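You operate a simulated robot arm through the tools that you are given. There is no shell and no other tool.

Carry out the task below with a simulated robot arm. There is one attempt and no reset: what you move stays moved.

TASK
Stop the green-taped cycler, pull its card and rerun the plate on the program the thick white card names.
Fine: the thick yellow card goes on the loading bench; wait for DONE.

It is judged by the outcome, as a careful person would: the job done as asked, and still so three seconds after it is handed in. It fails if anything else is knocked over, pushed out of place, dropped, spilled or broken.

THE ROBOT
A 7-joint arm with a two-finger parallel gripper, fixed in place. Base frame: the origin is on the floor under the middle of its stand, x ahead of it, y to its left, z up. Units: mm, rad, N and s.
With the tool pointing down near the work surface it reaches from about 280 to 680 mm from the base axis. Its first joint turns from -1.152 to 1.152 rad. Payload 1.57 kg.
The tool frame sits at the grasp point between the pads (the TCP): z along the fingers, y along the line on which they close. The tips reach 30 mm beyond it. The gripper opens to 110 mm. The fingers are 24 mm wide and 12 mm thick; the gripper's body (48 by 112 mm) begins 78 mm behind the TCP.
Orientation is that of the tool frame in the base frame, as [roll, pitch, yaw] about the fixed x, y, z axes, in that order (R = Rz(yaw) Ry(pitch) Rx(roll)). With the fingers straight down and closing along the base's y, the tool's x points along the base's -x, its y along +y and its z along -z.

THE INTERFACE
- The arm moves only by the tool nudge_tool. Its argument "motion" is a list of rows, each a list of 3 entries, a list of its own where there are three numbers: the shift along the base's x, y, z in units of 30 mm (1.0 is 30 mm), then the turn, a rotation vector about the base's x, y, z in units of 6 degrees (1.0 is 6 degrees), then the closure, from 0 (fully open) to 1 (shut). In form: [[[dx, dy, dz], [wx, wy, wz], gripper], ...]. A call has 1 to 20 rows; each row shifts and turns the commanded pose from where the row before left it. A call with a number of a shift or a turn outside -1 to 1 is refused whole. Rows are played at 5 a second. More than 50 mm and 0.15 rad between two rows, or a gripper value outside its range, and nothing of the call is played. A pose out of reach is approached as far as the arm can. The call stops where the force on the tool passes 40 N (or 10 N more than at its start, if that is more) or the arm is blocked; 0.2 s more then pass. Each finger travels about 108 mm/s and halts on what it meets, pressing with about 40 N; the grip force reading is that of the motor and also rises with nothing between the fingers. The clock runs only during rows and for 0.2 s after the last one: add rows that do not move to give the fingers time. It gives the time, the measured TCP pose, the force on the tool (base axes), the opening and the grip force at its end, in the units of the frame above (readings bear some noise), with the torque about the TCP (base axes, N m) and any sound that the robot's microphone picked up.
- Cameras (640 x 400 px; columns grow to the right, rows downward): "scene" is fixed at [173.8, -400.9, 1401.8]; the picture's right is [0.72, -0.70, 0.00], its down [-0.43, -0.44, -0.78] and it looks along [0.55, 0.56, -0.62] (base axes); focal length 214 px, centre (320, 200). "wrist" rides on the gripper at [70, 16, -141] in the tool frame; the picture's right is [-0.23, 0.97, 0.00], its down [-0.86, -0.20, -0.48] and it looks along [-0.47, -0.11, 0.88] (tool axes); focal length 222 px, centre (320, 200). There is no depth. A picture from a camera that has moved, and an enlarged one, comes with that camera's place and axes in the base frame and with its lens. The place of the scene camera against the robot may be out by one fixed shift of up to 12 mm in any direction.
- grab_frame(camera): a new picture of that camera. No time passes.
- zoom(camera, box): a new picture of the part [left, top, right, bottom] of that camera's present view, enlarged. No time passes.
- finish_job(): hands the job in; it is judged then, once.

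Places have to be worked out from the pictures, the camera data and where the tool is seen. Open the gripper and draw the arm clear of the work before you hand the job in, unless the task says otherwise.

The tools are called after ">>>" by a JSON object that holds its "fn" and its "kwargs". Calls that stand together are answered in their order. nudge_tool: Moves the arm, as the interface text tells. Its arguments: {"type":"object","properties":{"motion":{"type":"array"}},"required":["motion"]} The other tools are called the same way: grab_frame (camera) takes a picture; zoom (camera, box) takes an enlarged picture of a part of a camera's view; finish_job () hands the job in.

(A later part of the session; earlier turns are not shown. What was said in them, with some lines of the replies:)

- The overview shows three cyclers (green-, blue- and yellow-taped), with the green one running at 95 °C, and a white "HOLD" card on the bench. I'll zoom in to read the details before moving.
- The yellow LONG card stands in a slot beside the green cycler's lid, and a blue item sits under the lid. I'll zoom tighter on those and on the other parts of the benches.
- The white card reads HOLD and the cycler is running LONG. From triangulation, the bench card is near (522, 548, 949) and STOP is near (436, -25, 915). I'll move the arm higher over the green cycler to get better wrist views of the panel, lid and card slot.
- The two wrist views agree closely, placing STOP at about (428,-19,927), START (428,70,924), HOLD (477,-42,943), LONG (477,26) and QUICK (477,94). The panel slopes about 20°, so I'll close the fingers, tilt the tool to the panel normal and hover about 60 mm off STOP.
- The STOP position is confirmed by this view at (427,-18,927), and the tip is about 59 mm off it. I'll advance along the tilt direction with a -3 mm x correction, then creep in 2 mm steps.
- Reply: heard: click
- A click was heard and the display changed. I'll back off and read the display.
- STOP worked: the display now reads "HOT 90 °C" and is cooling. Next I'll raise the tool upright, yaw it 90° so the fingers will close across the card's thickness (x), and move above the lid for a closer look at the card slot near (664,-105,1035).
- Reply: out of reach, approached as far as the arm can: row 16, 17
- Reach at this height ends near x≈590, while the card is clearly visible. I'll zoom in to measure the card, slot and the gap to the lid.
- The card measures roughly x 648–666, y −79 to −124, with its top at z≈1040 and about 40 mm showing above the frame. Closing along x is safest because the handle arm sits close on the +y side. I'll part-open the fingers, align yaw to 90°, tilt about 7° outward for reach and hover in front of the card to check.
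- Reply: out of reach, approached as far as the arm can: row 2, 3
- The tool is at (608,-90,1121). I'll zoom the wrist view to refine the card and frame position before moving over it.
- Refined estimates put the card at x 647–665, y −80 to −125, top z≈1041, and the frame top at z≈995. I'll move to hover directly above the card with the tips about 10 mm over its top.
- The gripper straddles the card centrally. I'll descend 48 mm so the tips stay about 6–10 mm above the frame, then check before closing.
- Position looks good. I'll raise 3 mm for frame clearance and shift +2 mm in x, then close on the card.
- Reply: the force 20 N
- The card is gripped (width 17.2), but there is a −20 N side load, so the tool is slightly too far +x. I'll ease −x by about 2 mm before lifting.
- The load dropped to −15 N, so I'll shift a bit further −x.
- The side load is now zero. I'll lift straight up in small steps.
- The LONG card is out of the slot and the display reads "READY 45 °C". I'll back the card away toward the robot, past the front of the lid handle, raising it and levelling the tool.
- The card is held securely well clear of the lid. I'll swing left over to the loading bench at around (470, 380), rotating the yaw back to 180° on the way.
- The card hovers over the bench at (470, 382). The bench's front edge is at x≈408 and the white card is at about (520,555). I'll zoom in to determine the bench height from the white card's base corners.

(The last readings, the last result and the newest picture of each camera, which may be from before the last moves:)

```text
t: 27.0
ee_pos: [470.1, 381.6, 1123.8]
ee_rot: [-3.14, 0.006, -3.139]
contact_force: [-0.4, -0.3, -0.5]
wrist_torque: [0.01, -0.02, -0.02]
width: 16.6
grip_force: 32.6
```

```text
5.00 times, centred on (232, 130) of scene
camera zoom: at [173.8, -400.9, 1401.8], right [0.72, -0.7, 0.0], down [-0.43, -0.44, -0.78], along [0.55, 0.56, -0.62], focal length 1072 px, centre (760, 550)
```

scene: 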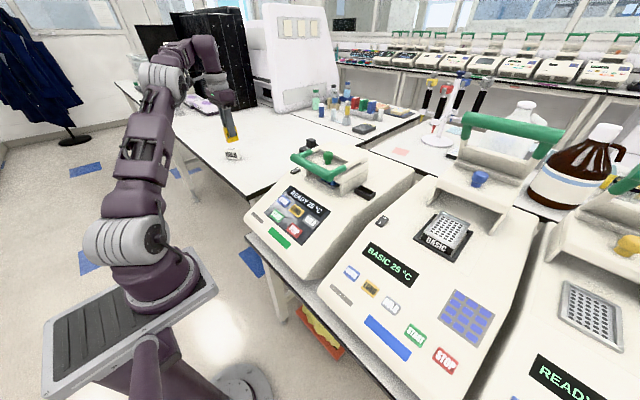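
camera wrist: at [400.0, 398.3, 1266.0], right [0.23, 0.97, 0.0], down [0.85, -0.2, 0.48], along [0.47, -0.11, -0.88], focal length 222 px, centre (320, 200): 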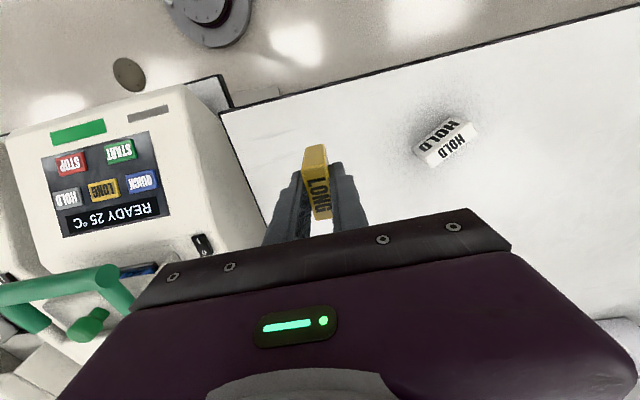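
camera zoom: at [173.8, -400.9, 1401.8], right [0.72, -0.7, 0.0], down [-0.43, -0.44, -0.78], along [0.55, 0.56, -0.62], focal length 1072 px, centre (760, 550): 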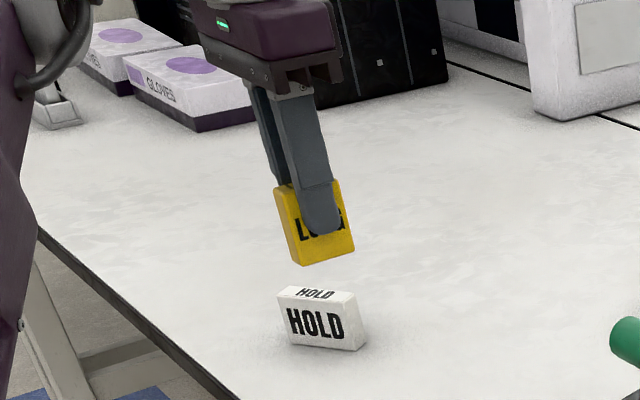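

The bench top works out to z≈922, so the card's bottom (about 50–62 mm below the TCP) should touch at a TCP height of 970–985. I'll descend to 995 first.

>>> {"fn": "nudge_tool", "kwargs": {"motion": [[[0, 0, -0.7], [0, 0, 0], 1.0], [[0, 0, -0.9], [0, 0, 0], 1.0], [[0, 0, -0.9], [0, 0, 0], 1.0], [[0, 0, -0.9], [0, 0, 0], 1.0], [[0, 0, -0.6], [0, 0, 0], 1.0], [[0, 0, -0.2], [0, 0, 0], 1.0], [[0, 0, 0], [0, 0, 0], 1.0]]}}

>>> {"fn": "zoom", "kwargs": {"camera": "scene", "box": [200, 100, 280, 180]}}

>>> {"fn": "grab_frame", "kwargs": {"camera": "wrist"}}

```text
t: 28.6
ee_pos: [470.2, 380.2, 999.8]
ee_rot: [-3.14, 0.007, -3.139]
contact_force: [-0.1, 0.1, -0.9]
wrist_torque: [0.01, -0.02, -0.01]
width: 16.6
grip_force: 31.8
```

```text
5.00 times, centred on (240, 140) of scene
camera zoom: at [173.8, -400.9, 1401.8], right [0.72, -0.7, 0.0], down [-0.43, -0.44, -0.78], along [0.55, 0.56, -0.62], focal length 1072 px, centre (720, 500)
```

zoom: 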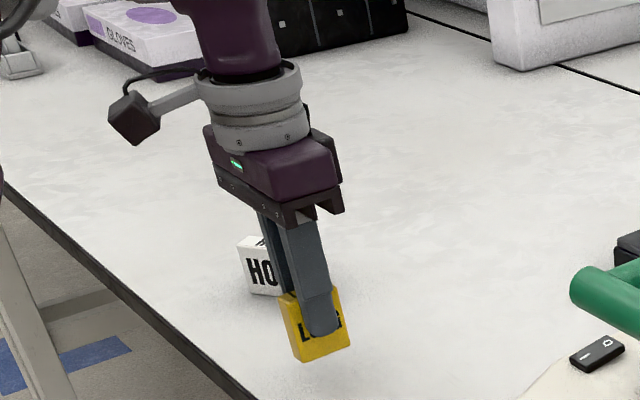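

```text
taken
camera wrist: at [399.6, 397.3, 1141.2], right [0.23, 0.97, 0.0], down [0.85, -0.2, 0.48], along [0.47, -0.11, -0.87], focal length 222 px, centre (320, 200)
```

wrist: 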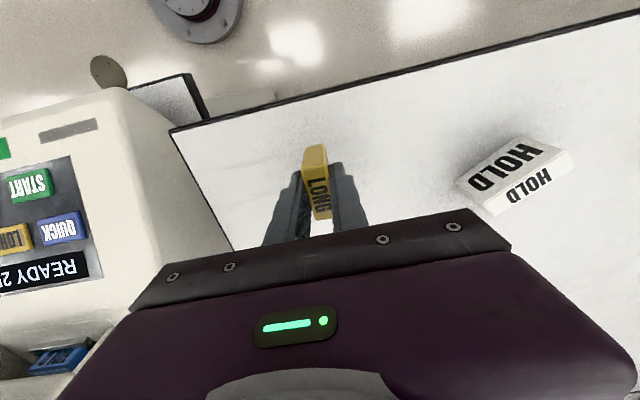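

The card is still clear of the bench with no contact force. I'll lower slowly and check the force.

>>> {"fn": "nudge_tool", "kwargs": {"motion": [[[0, 0, -0.1], [0, 0, 0], 1.0], [[0, 0, -0.1], [0, 0, 0], 1.0], [[0, 0, -0.1], [0, 0, 0], 1.0], [[0, 0, -0.1], [0, 0, 0], 1.0]]}}

>>> {"fn": "zoom", "kwargs": {"camera": "scene", "box": [232, 140, 280, 180]}}

```text
t: 29.6
ee_pos: [471.0, 381.1, 986.8]
ee_rot: [-3.141, 0.005, -3.139]
contact_force: [0.2, 0.0, -0.1]
wrist_torque: [-0.01, -0.03, -0.01]
width: 16.8
grip_force: 32.0
```

```text
10.00 times, centred on (256, 160) of scene
camera zoom: at [173.8, -400.9, 1401.8], right [0.72, -0.7, 0.0], down [-0.43, -0.44, -0.78], along [0.55, 0.56, -0.62], focal length 2145 px, centre (960, 600)
```

zoom: 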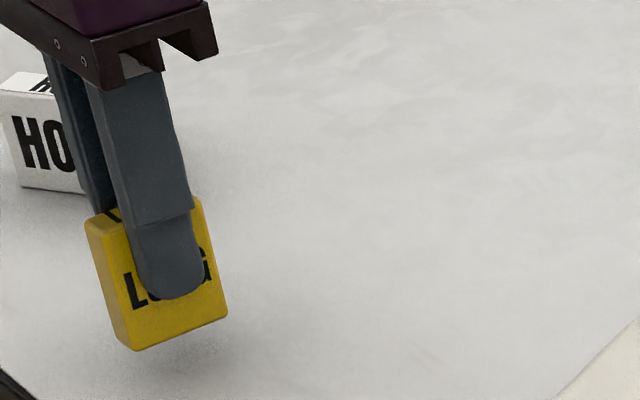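

There is still a gap and no force, so I'll keep lowering in small steps.

>>> {"fn": "nudge_tool", "kwargs": {"motion": [[[0, 0, -0.07], [0, 0, 0], 1.0], [[0, 0, -0.07], [0, 0, 0], 1.0], [[0, 0, -0.07], [0, 0, 0], 1.0]]}}

>>> {"fn": "zoom", "kwargs": {"camera": "scene", "box": [232, 140, 280, 180]}}

```text
t: 30.4
ee_pos: [470.7, 380.6, 981.4]
ee_rot: [3.141, 0.007, -3.14]
contact_force: [0.2, -0.1, -0.4]
wrist_torque: [-0.01, 0.03, -0.01]
width: 16.8
grip_force: 32.1
```

```text
10.00 times, centred on (256, 160) of scene
camera zoom: at [173.8, -400.9, 1401.8], right [0.72, -0.7, 0.0], down [-0.43, -0.44, -0.78], along [0.55, 0.56, -0.62], focal length 2145 px, centre (960, 600)
```

zoom: 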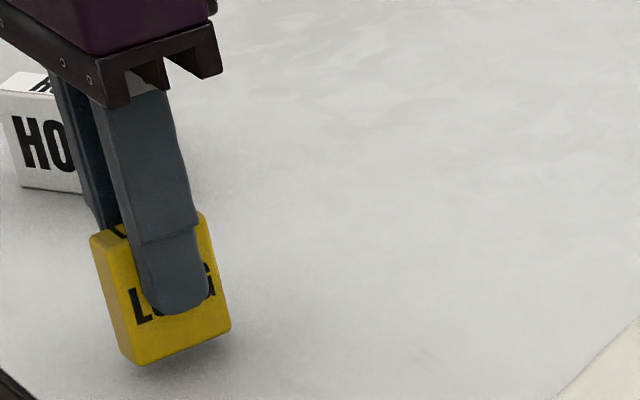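

>>> {"fn": "nudge_tool", "kwargs": {"motion": [[[0, 0, -0.06], [0, 0, 0], 1.0], [[0, 0, -0.06], [0, 0, 0], 1.0]]}}

>>> {"fn": "zoom", "kwargs": {"camera": "scene", "box": [232, 140, 280, 180]}}

```text
t: 31.0
ee_pos: [471.0, 381.5, 977.4]
ee_rot: [3.141, 0.007, -3.14]
contact_force: [-1.6, 0.4, -0.7]
wrist_torque: [0.0, -0.02, 0.01]
width: 17.0
grip_force: 31.7
```

```text
10.00 times, centred on (256, 160) of scene
camera zoom: at [173.8, -400.9, 1401.8], right [0.72, -0.7, 0.0], down [-0.43, -0.44, -0.78], along [0.55, 0.56, -0.62], focal length 2145 px, centre (960, 600)
```

zoom: 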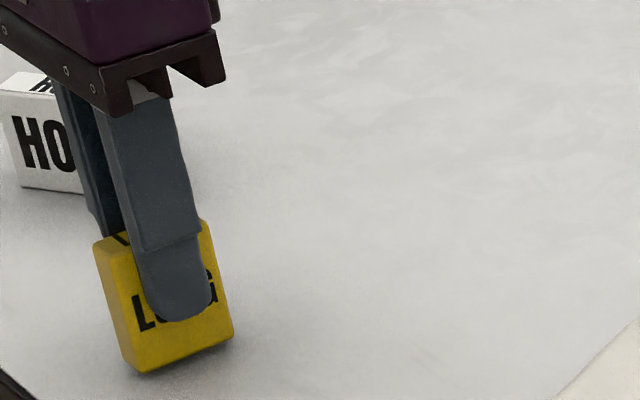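

The shadow is closing under the card and no contact is felt yet, so I'll keep creeping down.

>>> {"fn": "nudge_tool", "kwargs": {"motion": [[[0, 0, -0.05], [0, 0, 0], 1.0], [[0, 0, -0.05], [0, 0, 0], 1.0]]}}

>>> {"fn": "zoom", "kwargs": {"camera": "scene", "box": [232, 140, 280, 180]}}

```text
t: 31.6
ee_pos: [471.4, 380.8, 974.6]
ee_rot: [-3.14, 0.006, -3.14]
contact_force: [0.0, -0.2, -0.3]
wrist_torque: [0.02, 0.01, -0.01]
width: 16.8
grip_force: 32.0
```

```text
10.00 times, centred on (256, 160) of scene
camera zoom: at [173.8, -400.9, 1401.8], right [0.72, -0.7, 0.0], down [-0.43, -0.44, -0.78], along [0.55, 0.56, -0.62], focal length 2145 px, centre (960, 600)
```

zoom: 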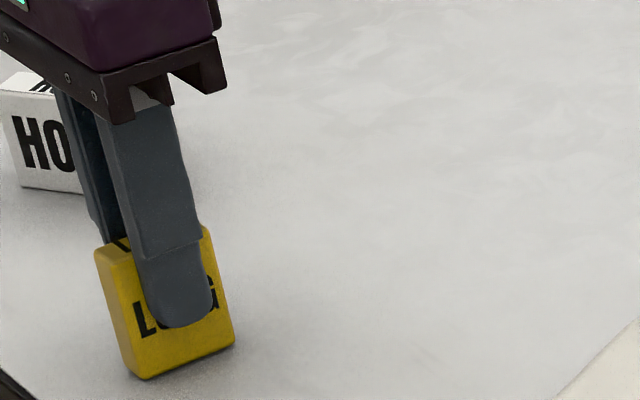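

>>> {"fn": "nudge_tool", "kwargs": {"motion": [[[0, 0, -0.05], [0, 0, 0], 1.0], [[0, 0, -0.05], [0, 0, 0], 1.0]]}}

>>> {"fn": "zoom", "kwargs": {"camera": "scene", "box": [232, 140, 280, 180]}}

```text
t: 32.2
ee_pos: [470.8, 381.1, 974.3]
ee_rot: [-3.14, 0.009, -3.14]
contact_force: [-2.7, -2.8, 16.4]
wrist_torque: [-0.15, 0.34, 0.05]
width: 16.8
grip_force: 31.5
```

```text
10.00 times, centred on (256, 160) of scene
camera zoom: at [173.5, -401.2, 1401.8], right [0.72, -0.7, 0.0], down [-0.43, -0.44, -0.78], along [0.55, 0.56, -0.62], focal length 2145 px, centre (960, 600)
```

zoom: 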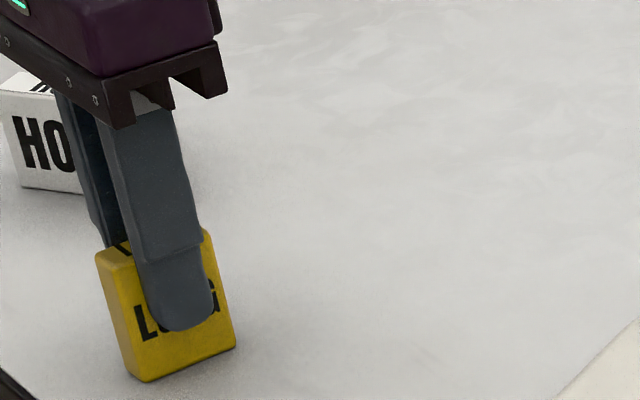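

Contact with the bench is confirmed at about 16 N. I'll relieve about 1.5 mm and open the fingers gradually.

>>> {"fn": "nudge_tool", "kwargs": {"motion": [[[0, 0, 0.05], [0, 0, 0], 1.0], [[0, 0, 0], [0, 0, 0], 0.84], [[0, 0, 0], [0, 0, 0], 0.82], [[0, 0, 0], [0, 0, 0], 0.8], [[0, 0, 0], [0, 0, 0], 0.76], [[0, 0, 0], [0, 0, 0], 0.7], [[0, 0, 0], [0, 0, 0], 0.6], [[0, 0, 0], [0, 0, 0], 0.5], [[0, 0, 0], [0, 0, 0], 0.5]]}}

>>> {"fn": "zoom", "kwargs": {"camera": "scene", "box": [216, 130, 280, 180]}}

>>> {"fn": "grab_frame", "kwargs": {"camera": "wrist"}}

```text
t: 34.2
ee_pos: [470.4, 381.6, 972.5]
ee_rot: [3.141, 0.007, -3.14]
contact_force: [-0.1, -0.7, 0.4]
wrist_torque: [-0.04, 0.0, -0.01]
width: 54.9
grip_force: 0.0
```

```text
8.00 times, centred on (248, 155) of scene
camera zoom: at [173.8, -400.9, 1401.8], right [0.72, -0.7, 0.0], down [-0.43, -0.44, -0.78], along [0.55, 0.56, -0.62], focal length 1716 px, centre (896, 560)
```

zoom: 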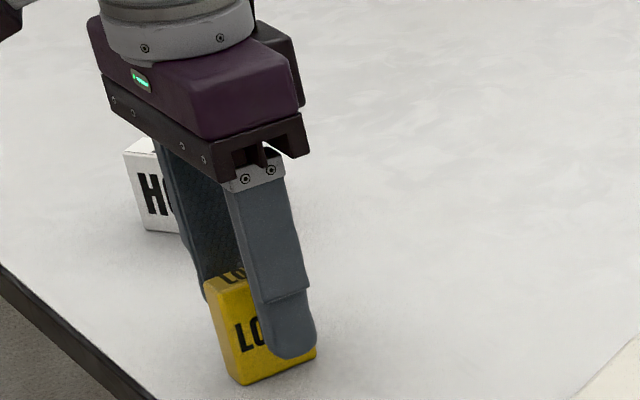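

```text
taken
camera wrist: at [400.3, 397.7, 1114.2], right [0.23, 0.97, 0.0], down [0.85, -0.2, 0.48], along [0.47, -0.11, -0.88], focal length 222 px, centre (320, 200)
```

wrist: 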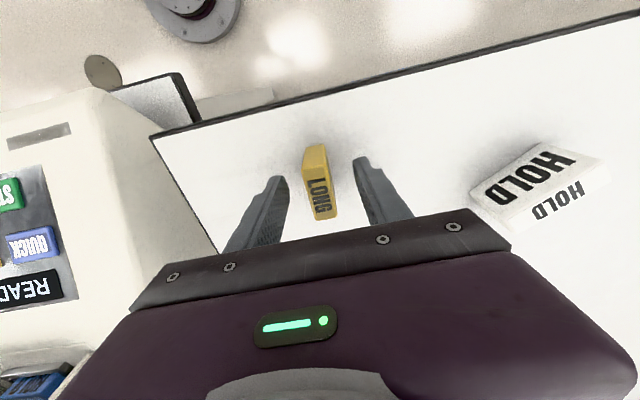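

The card is standing free on the bench. I'll lift straight up clear of it and check that it stays upright.

>>> {"fn": "nudge_tool", "kwargs": {"motion": [[[0, 0, 0.3], [0, 0, 0], 0.5], [[0, 0, 0.6], [0, 0, 0], 0.5], [[0, 0, 0.9], [0, 0, 0], 0.5], [[0, 0, 0.9], [0, 0, 0], 0.5], [[0, 0, 0.9], [0, 0, 0], 0.5], [[0, 0, 0.9], [0, 0, 0], 0.5], [[0, 0, 0.3], [0, 0, 0], 0.5]]}}

>>> {"fn": "grab_frame", "kwargs": {"camera": "scene"}}

>>> {"fn": "zoom", "kwargs": {"camera": "scene", "box": [216, 130, 344, 230]}}

>>> {"fn": "grab_frame", "kwargs": {"camera": "wrist"}}

```text
t: 35.8
ee_pos: [470.3, 380.7, 1116.5]
ee_rot: [-3.141, 0.007, -3.139]
contact_force: [0.0, 0.7, -0.6]
wrist_torque: [0.02, 0.0, 0.0]
width: 55.2
grip_force: 0.1
```

```text
taken
```

scene: 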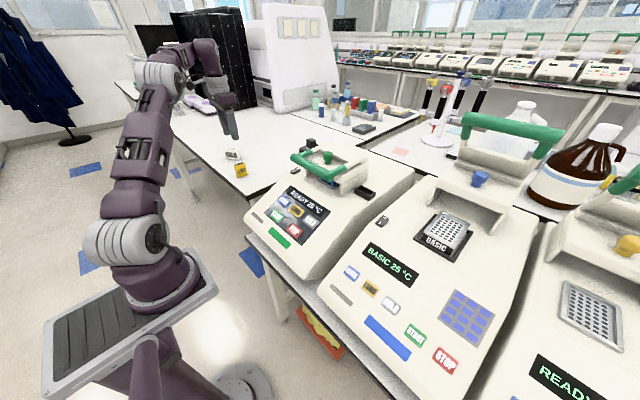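

```text
4.00 times, centred on (280, 180) of scene
camera zoom: at [173.8, -400.9, 1401.8], right [0.72, -0.7, 0.0], down [-0.43, -0.44, -0.78], along [0.55, 0.56, -0.62], focal length 858 px, centre (480, 280)
```

zoom: 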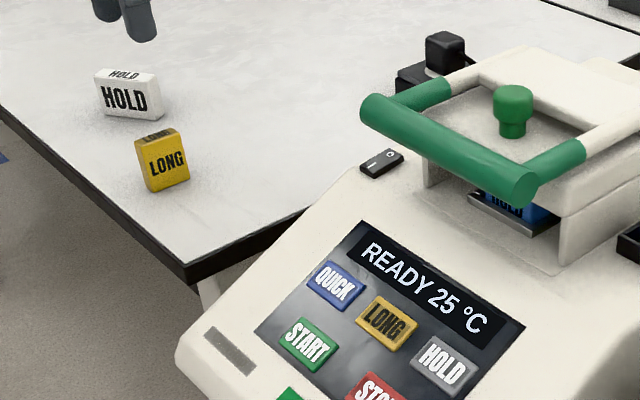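

```text
taken
camera wrist: at [399.7, 397.1, 1257.9], right [0.23, 0.97, 0.0], down [0.85, -0.2, 0.48], along [0.47, -0.11, -0.87], focal length 222 px, centre (320, 200)
```

wrist: 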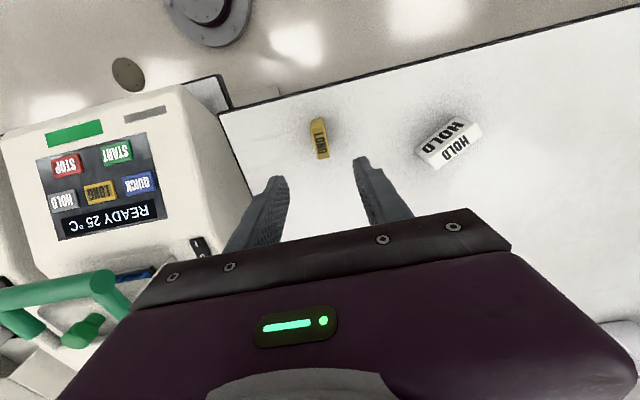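

The LONG card stands steadily on the loading bench and the cycler reads READY 25 °C. I'll close the fingers, swing back over the cycler and hover off the HOLD button near (477,-42,943) with the 20° tilt.

>>> {"fn": "nudge_tool", "kwargs": {"motion": [[[0, -0.5, 0], [0, 0, 0], 0.8], [[0, -0.9, 0], [0, 0, 0], 1], [[-0.05, -0.9, 0], [0, 0, 0], 1], [[-0.05, -0.9, 0], [0, 0, 0], 1], [[-0.05, -0.9, 0], [0, 0, 0], 1], [[-0.05, -0.9, 0], [0, -0.6, 0], 1], [[-0.05, -0.9, 0], [0, -0.6, 0], 1], [[-0.05, -0.9, 0], [0, -0.6, 0], 1], [[-0.05, -0.9, 0], [0, -0.6, 0], 1], [[-0.1, -0.9, 0], [0, -0.6, 0], 1], [[-0.1, -0.9, 0], [0, -0.33, 0], 1], [[-0.1, -0.9, 0], [0, 0, 0], 1], [[-0.1, -0.9, 0], [0, 0, 0], 1], [[-0.1, -0.9, 0], [0, 0, 0], 1], [[0, -0.9, 0], [0, 0, 0], 1], [[0, -0.9, 0], [0, 0, 0], 1], [[0, -0.1, -0.9], [0, 0, 0], 1], [[0, 0, -0.9], [0, 0, 0], 1], [[0, 0, -0.9], [0, 0, 0], 1], [[0, 0, 0], [0, 0, 0], 1]]}}

>>> {"fn": "grab_frame", "kwargs": {"camera": "wrist"}}

>>> {"fn": "zoom", "kwargs": {"camera": "scene", "box": [216, 130, 376, 230]}}

```text
t: 40.0
ee_pos: [445.0, -41.8, 1038.2]
ee_rot: [-3.14, 0.355, -3.141]
contact_force: [0.7, 0.4, -0.1]
wrist_torque: [-0.01, -0.03, 0.02]
width: 0.1
grip_force: 21.1
```

```text
taken
camera wrist: at [331.4, -25.3, 1146.2], right [0.21, 0.97, 0.08], down [0.64, -0.2, 0.75], along [0.74, -0.11, -0.66], focal length 222 px, centre (320, 200)
```

wrist: 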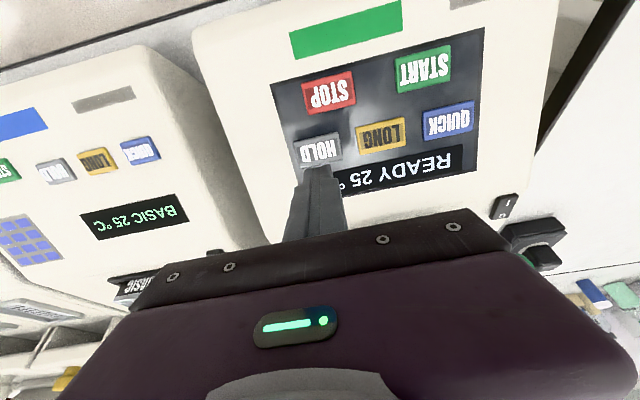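

```text
4.00 times, centred on (296, 180) of scene
camera zoom: at [173.8, -400.9, 1401.8], right [0.72, -0.7, 0.0], down [-0.43, -0.44, -0.78], along [0.55, 0.56, -0.62], focal length 858 px, centre (416, 280)
```

zoom: 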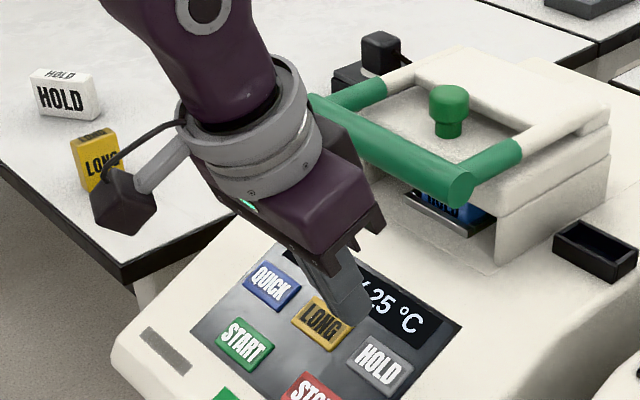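

HOLD is confirmed near (478,-44,943), about 71 mm ahead along the tilt axis. I'll advance 62 mm, then creep in 2 mm steps to press.

>>> {"fn": "nudge_tool", "kwargs": {"motion": [[[0.05, -0.06, -0.313], [0, 0, 0], 1], [[0.116, 0, -0.313], [0, 0, 0], 1], [[0.116, 0, -0.313], [0, 0, 0], 1], [[0.116, 0, -0.313], [0, 0, 0], 1], [[0.116, 0, -0.313], [0, 0, 0], 1], [[0.116, 0, -0.313], [0, 0, 0], 1], [[0.023, 0, -0.063], [0, 0, 0], 1], [[0.023, 0, -0.063], [0, 0, 0], 1], [[0.023, 0, -0.063], [0, 0, 0], 1], [[0.023, 0, -0.063], [0, 0, 0], 1], [[0.023, 0, -0.063], [0, 0, 0], 1]]}}

>>> {"fn": "zoom", "kwargs": {"camera": "scene", "box": [240, 130, 400, 230]}}

>>> {"fn": "grab_frame", "kwargs": {"camera": "wrist"}}

```text
t: 42.3
ee_pos: [467.1, -43.8, 974.5]
ee_rot: [-3.141, 0.357, -3.139]
contact_force: [-13.0, 2.8, 19.0]
wrist_torque: [0.07, -0.12, 0.08]
width: 0.0
grip_force: 21.2
heard: click
stopped in row 11: the force on the tool passed its limit at 49 N (the readings are from after the stop); the commanded pose is now the measured one
```

```text
4.00 times, centred on (320, 180) of scene
camera zoom: at [173.1, -400.8, 1401.9], right [0.72, -0.7, 0.0], down [-0.43, -0.44, -0.78], along [0.55, 0.56, -0.62], focal length 858 px, centre (320, 280)
```

zoom: 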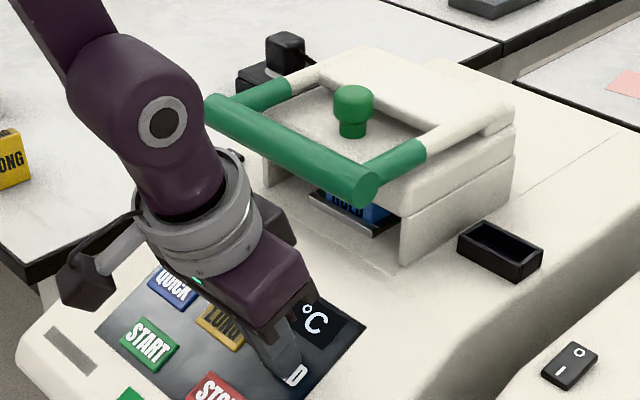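

```text
taken
camera wrist: at [352.4, -26.7, 1081.9], right [0.21, 0.97, 0.08], down [0.63, -0.2, 0.75], along [0.74, -0.11, -0.66], focal length 222 px, centre (320, 200)
```

wrist: 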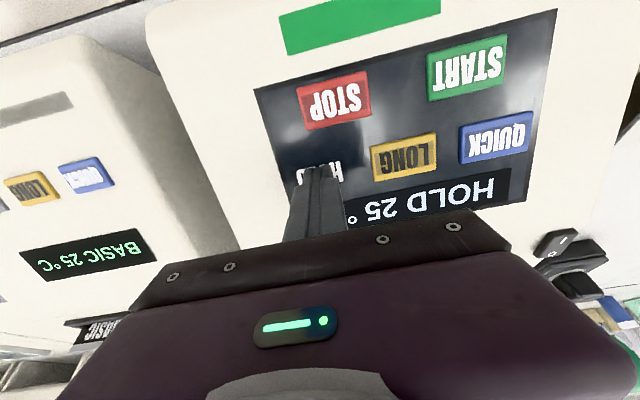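

A click was heard and the display now reads "HOLD 25 °C". I'll back off and move to hover above START at (428, 70, 924).

>>> {"fn": "nudge_tool", "kwargs": {"motion": [[[-0.058, 0, 0.157], [0, 0, 0], 1], [[-0.174, 0, 0.47], [0, 0, 0], 1], [[-0.232, 0, 0.625], [0, 0, 0], 1], [[-0.232, 0, 0.625], [0, 0, 0], 1], [[-0.41, 0.95, -0.18], [0, 0, 0], 1], [[-0.41, 0.95, -0.19], [0, 0, 0], 1], [[-0.41, 0.95, -0.19], [0, 0, 0], 1], [[-0.41, 0.95, -0.19], [0, 0, 0], 1], [[0, 0, 0], [0, 0, 0], 1]]}}

>>> {"fn": "grab_frame", "kwargs": {"camera": "wrist"}}

>>> {"fn": "zoom", "kwargs": {"camera": "scene", "box": [240, 130, 400, 230]}}

```text
t: 44.3
ee_pos: [399.5, 71.6, 1008.9]
ee_rot: [-3.14, 0.358, 3.141]
contact_force: [0.4, 0.4, -0.4]
wrist_torque: [-0.03, 0.0, 0.0]
width: 0.1
grip_force: 21.8
```

```text
taken
camera wrist: at [284.3, 88.8, 1116.5], right [0.21, 0.97, 0.08], down [0.63, -0.2, 0.75], along [0.74, -0.11, -0.66], focal length 222 px, centre (320, 200)
```

wrist: 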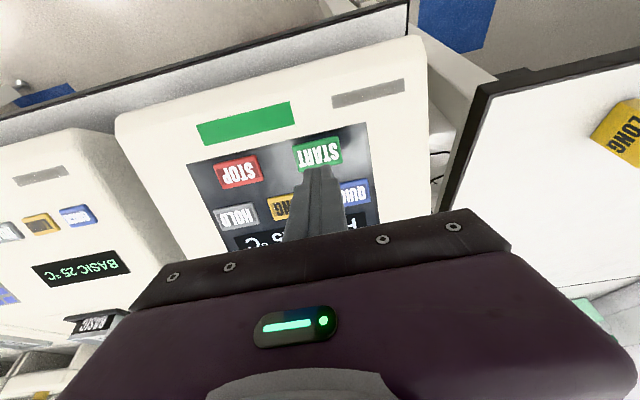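

```text
4.00 times, centred on (320, 180) of scene
camera zoom: at [173.8, -400.9, 1401.8], right [0.72, -0.7, 0.0], down [-0.43, -0.44, -0.78], along [0.55, 0.56, -0.62], focal length 858 px, centre (320, 280)
```

zoom: 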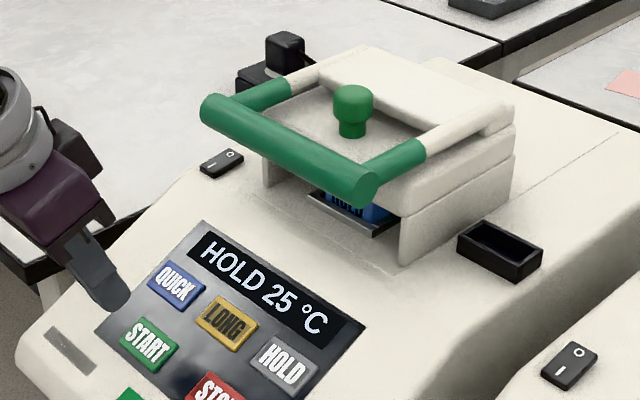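

START is at about (427,71,925), roughly 58 mm ahead of the tip. I'll advance 50 mm with a −3 mm x correction, then creep in to press.

>>> {"fn": "nudge_tool", "kwargs": {"motion": [[[0.0, -0.02, -0.313], [0, 0, 0], 1], [[0.116, 0, -0.313], [0, 0, 0], 1], [[0.116, 0, -0.313], [0, 0, 0], 1], [[0.116, 0, -0.313], [0, 0, 0], 1], [[0.116, 0, -0.313], [0, 0, 0], 1], [[0.023, 0, -0.063], [0, 0, 0], 1], [[0.023, 0, -0.063], [0, 0, 0], 1], [[0.023, 0, -0.063], [0, 0, 0], 1], [[0.023, 0, -0.063], [0, 0, 0], 1]]}}

>>> {"fn": "zoom", "kwargs": {"camera": "scene", "box": [240, 130, 400, 230]}}

```text
t: 46.3
ee_pos: [415.4, 70.3, 951.5]
ee_rot: [-3.139, 0.358, -3.14]
contact_force: [0.4, 1.1, 2.2]
wrist_torque: [0.0, -0.03, -0.01]
width: 0.0
grip_force: 21.6
heard: click
```

```text
4.00 times, centred on (320, 180) of scene
camera zoom: at [173.7, -400.9, 1401.8], right [0.72, -0.7, 0.0], down [-0.43, -0.44, -0.78], along [0.55, 0.56, -0.62], focal length 858 px, centre (320, 280)
```

zoom: 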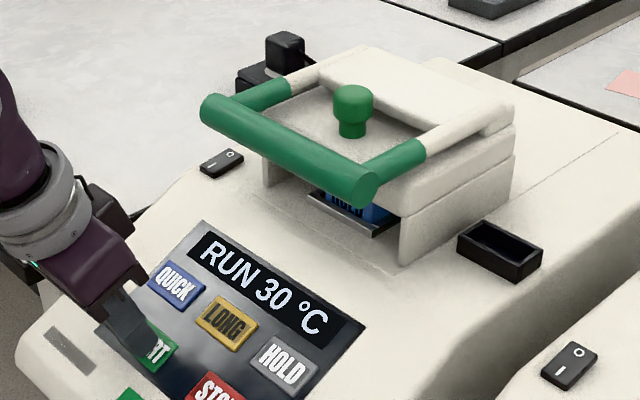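

The click registered and the display shows "RUN 30 °C". I'll back off to a clear position, level the tool and wait for DONE.

>>> {"fn": "nudge_tool", "kwargs": {"motion": [[[-0.058, 0, 0.157], [0, 0, 0], 1], [[-0.174, 0, 0.47], [0, 0, 0], 1], [[-0.232, 0, 0.625], [0, 0, 0], 1], [[-0.2, 0, 0.8], [0, 0.83, 0], 1], [[0, 0, 0.9], [0, 0.83, 0], 1], [[0, 0, 0.9], [0, 0.83, 0], 1], [[0, 0, 0.9], [0, 0.84, 0], 1], [[0, 0, 0.9], [0, 0, 0], 0.5], [[0, 0, 0.9], [0, 0, 0], 0], [[0, 0, 0], [0, 0, 0], 0], [[0, 0, 0], [0, 0, 0], 0], [[0, 0, 0], [0, 0, 0], 0], [[0, 0, 0], [0, 0, 0], 0], [[0, 0, 0], [0, 0, 0], 0], [[0, 0, 0], [0, 0, 0], 0], [[0, 0, 0], [0, 0, 0], 0], [[0, 0, 0], [0, 0, 0], 0], [[0, 0, 0], [0, 0, 0], 0], [[0, 0, 0], [0, 0, 0], 0], [[0, 0, 0], [0, 0, 0], 0]]}}

>>> {"fn": "grab_frame", "kwargs": {"camera": "scene"}}

>>> {"fn": "zoom", "kwargs": {"camera": "scene", "box": [216, 130, 376, 230]}}

```text
t: 50.5
ee_pos: [394.2, 69.7, 1148.2]
ee_rot: [-3.141, 0.009, -3.14]
contact_force: [-1.1, 0.9, 0.4]
wrist_torque: [0.0, 0.03, 0.03]
width: 110.2
grip_force: 0.0
```

```text
taken
```

scene: 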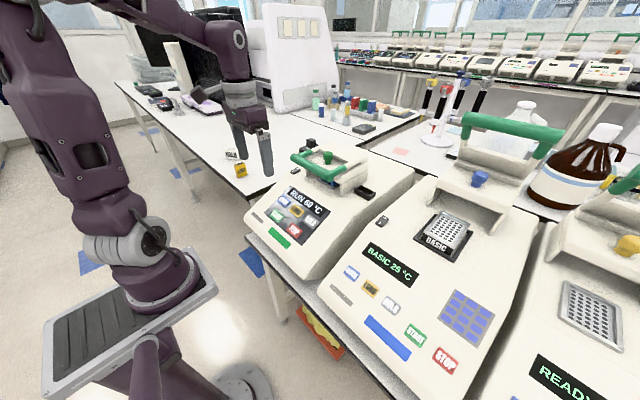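

```text
4.00 times, centred on (296, 180) of scene
camera zoom: at [173.8, -400.9, 1401.8], right [0.72, -0.7, 0.0], down [-0.43, -0.44, -0.78], along [0.55, 0.56, -0.62], focal length 858 px, centre (416, 280)
```

zoom: 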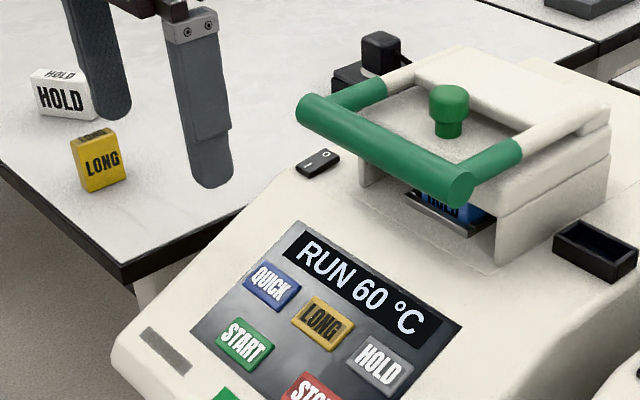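

The run is heating (60 °C), the arm is clear and the cards are in place. I'll wait with stationary rows.

>>> {"fn": "nudge_tool", "kwargs": {"motion": [[[0, 0, 0.5], [0, 0, 0], 0], [[0, 0, 0.5], [0, 0, 0], 0], [[0, 0, 0.5], [0, 0, 0], 0], [[0, 0, 0], [0, 0, 0], 0], [[0, 0, 0], [0, 0, 0], 0], [[0, 0, 0], [0, 0, 0], 0], [[0, 0, 0], [0, 0, 0], 0], [[0, 0, 0], [0, 0, 0], 0], [[0, 0, 0], [0, 0, 0], 0], [[0, 0, 0], [0, 0, 0], 0], [[0, 0, 0], [0, 0, 0], 0], [[0, 0, 0], [0, 0, 0], 0], [[0, 0, 0], [0, 0, 0], 0], [[0, 0, 0], [0, 0, 0], 0], [[0, 0, 0], [0, 0, 0], 0], [[0, 0, 0], [0, 0, 0], 0], [[0, 0, 0], [0, 0, 0], 0], [[0, 0, 0], [0, 0, 0], 0], [[0, 0, 0], [0, 0, 0], 0], [[0, 0, 0], [0, 0, 0], 0]]}}

>>> {"fn": "zoom", "kwargs": {"camera": "scene", "box": [216, 130, 376, 230]}}

```text
t: 54.7
ee_pos: [395.3, 71.1, 1195.9]
ee_rot: [-3.14, 0.009, -3.14]
contact_force: [0.4, -0.1, 0.1]
wrist_torque: [-0.03, 0.0, -0.02]
width: 110.1
grip_force: 0.1
```

```text
4.00 times, centred on (296, 180) of scene
camera zoom: at [173.8, -400.9, 1401.8], right [0.72, -0.7, 0.0], down [-0.43, -0.44, -0.78], along [0.55, 0.56, -0.62], focal length 858 px, centre (416, 280)
```

zoom: 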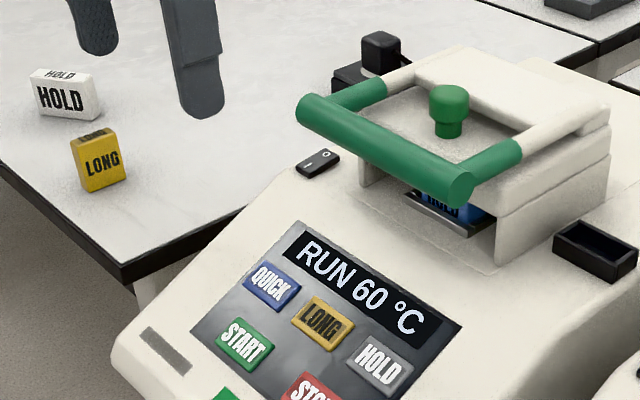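

The cycler is still running at 60 °C, so I'll keep waiting.

>>> {"fn": "nudge_tool", "kwargs": {"motion": [[[0, 0, 0], [0, 0, 0], 0], [[0, 0, 0], [0, 0, 0], 0], [[0, 0, 0], [0, 0, 0], 0], [[0, 0, 0], [0, 0, 0], 0], [[0, 0, 0], [0, 0, 0], 0], [[0, 0, 0], [0, 0, 0], 0], [[0, 0, 0], [0, 0, 0], 0], [[0, 0, 0], [0, 0, 0], 0], [[0, 0, 0], [0, 0, 0], 0], [[0, 0, 0], [0, 0, 0], 0], [[0, 0, 0], [0, 0, 0], 0], [[0, 0, 0], [0, 0, 0], 0], [[0, 0, 0], [0, 0, 0], 0], [[0, 0, 0], [0, 0, 0], 0], [[0, 0, 0], [0, 0, 0], 0], [[0, 0, 0], [0, 0, 0], 0], [[0, 0, 0], [0, 0, 0], 0], [[0, 0, 0], [0, 0, 0], 0], [[0, 0, 0], [0, 0, 0], 0], [[0, 0, 0], [0, 0, 0], 0]]}}

>>> {"fn": "zoom", "kwargs": {"camera": "scene", "box": [216, 130, 376, 230]}}

```text
t: 58.9
ee_pos: [394.4, 69.6, 1196.4]
ee_rot: [-3.141, 0.01, -3.14]
contact_force: [0.8, -0.2, -0.2]
wrist_torque: [-0.02, -0.02, -0.03]
width: 109.8
grip_force: 0.0
```

```text
4.00 times, centred on (296, 180) of scene
camera zoom: at [173.8, -400.9, 1401.8], right [0.72, -0.7, 0.0], down [-0.43, -0.44, -0.78], along [0.55, 0.56, -0.62], focal length 858 px, centre (416, 280)
```

zoom: 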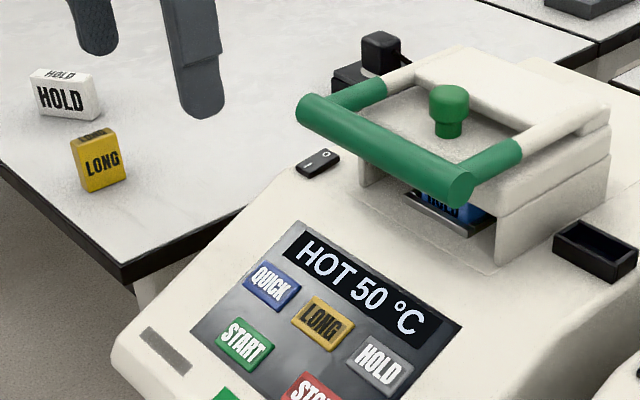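

The display now reads "HOT 50 °C", so the run has finished heating and is cooling. I'll keep waiting for DONE.

>>> {"fn": "nudge_tool", "kwargs": {"motion": [[[0, 0, 0], [0, 0, 0], 0], [[0, 0, 0], [0, 0, 0], 0], [[0, 0, 0], [0, 0, 0], 0], [[0, 0, 0], [0, 0, 0], 0], [[0, 0, 0], [0, 0, 0], 0], [[0, 0, 0], [0, 0, 0], 0], [[0, 0, 0], [0, 0, 0], 0], [[0, 0, 0], [0, 0, 0], 0], [[0, 0, 0], [0, 0, 0], 0], [[0, 0, 0], [0, 0, 0], 0], [[0, 0, 0], [0, 0, 0], 0], [[0, 0, 0], [0, 0, 0], 0]]}}

>>> {"fn": "zoom", "kwargs": {"camera": "scene", "box": [216, 130, 376, 230]}}

```text
t: 61.5
ee_pos: [395.6, 69.9, 1195.2]
ee_rot: [3.141, 0.01, -3.141]
contact_force: [0.9, -0.1, -0.5]
wrist_torque: [-0.01, 0.0, 0.0]
width: 109.8
grip_force: 0.0
```

```text
4.00 times, centred on (296, 180) of scene
camera zoom: at [173.8, -400.9, 1401.8], right [0.72, -0.7, 0.0], down [-0.43, -0.44, -0.78], along [0.55, 0.56, -0.62], focal length 858 px, centre (416, 280)
```

zoom: 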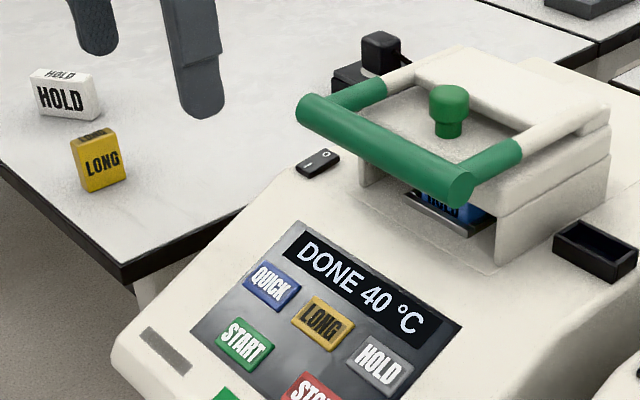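

The display reads "DONE 40 °C". I'll take one last overview to confirm nothing else moved.

>>> {"fn": "grab_frame", "kwargs": {"camera": "scene"}}

>>> {"fn": "grab_frame", "kwargs": {"camera": "wrist"}}

```text
taken
```

scene: 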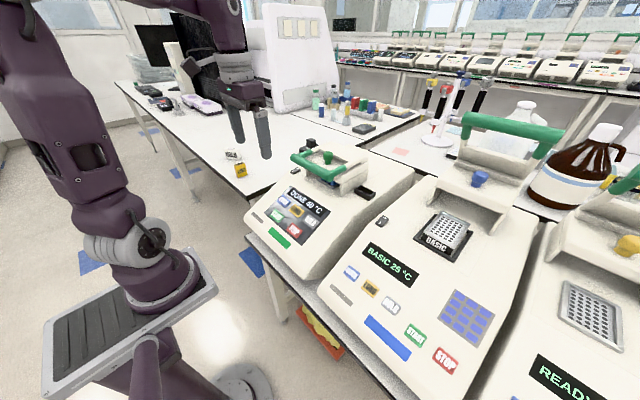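

```text
taken
camera wrist: at [324.3, 86.7, 1336.2], right [0.23, 0.97, 0.0], down [0.85, -0.2, 0.49], along [0.47, -0.11, -0.87], focal length 222 px, centre (320, 200)
```

wrist: 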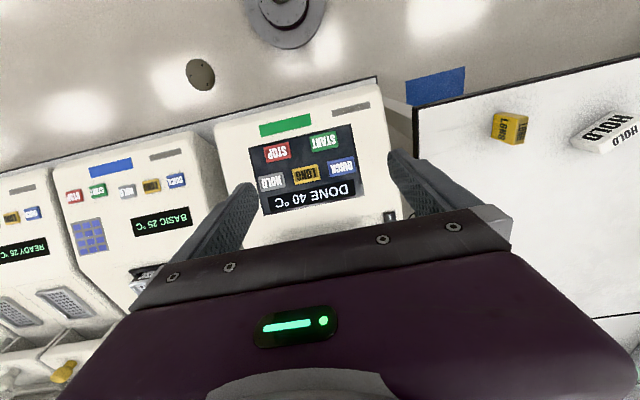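

The green cycler shows DONE, the yellow LONG card stands on the loading bench, the white card is untouched, and the gripper is open and clear. I'm handing the job in.

>>> {"fn": "finish_job", "kwargs": {}}

```text
The job is handed in.
```

The green-taped cycler was stopped, its card pulled, and the plate rerun on HOLD, the program named on the white card. It finished on DONE (40 °C).

- **Stop:** pressing STOP ended the 95 °C run. It cooled from HOT to READY 45 °C by the time the card came out.
- **Card:** the thick yellow LONG card came out of its slot and is standing upright on the loading bench.
- **Rerun:** I pressed HOLD and then START. The run climbed to 60 °C, then cooled to DONE.

I left the white card where it was and chose the program with the HOLD button. The HOLD press peaked at 49 N, just over the 40 N stop limit, but the later pictures show the cycler still in place. Nothing else appears to have moved, and I left the gripper open and clear of the work.
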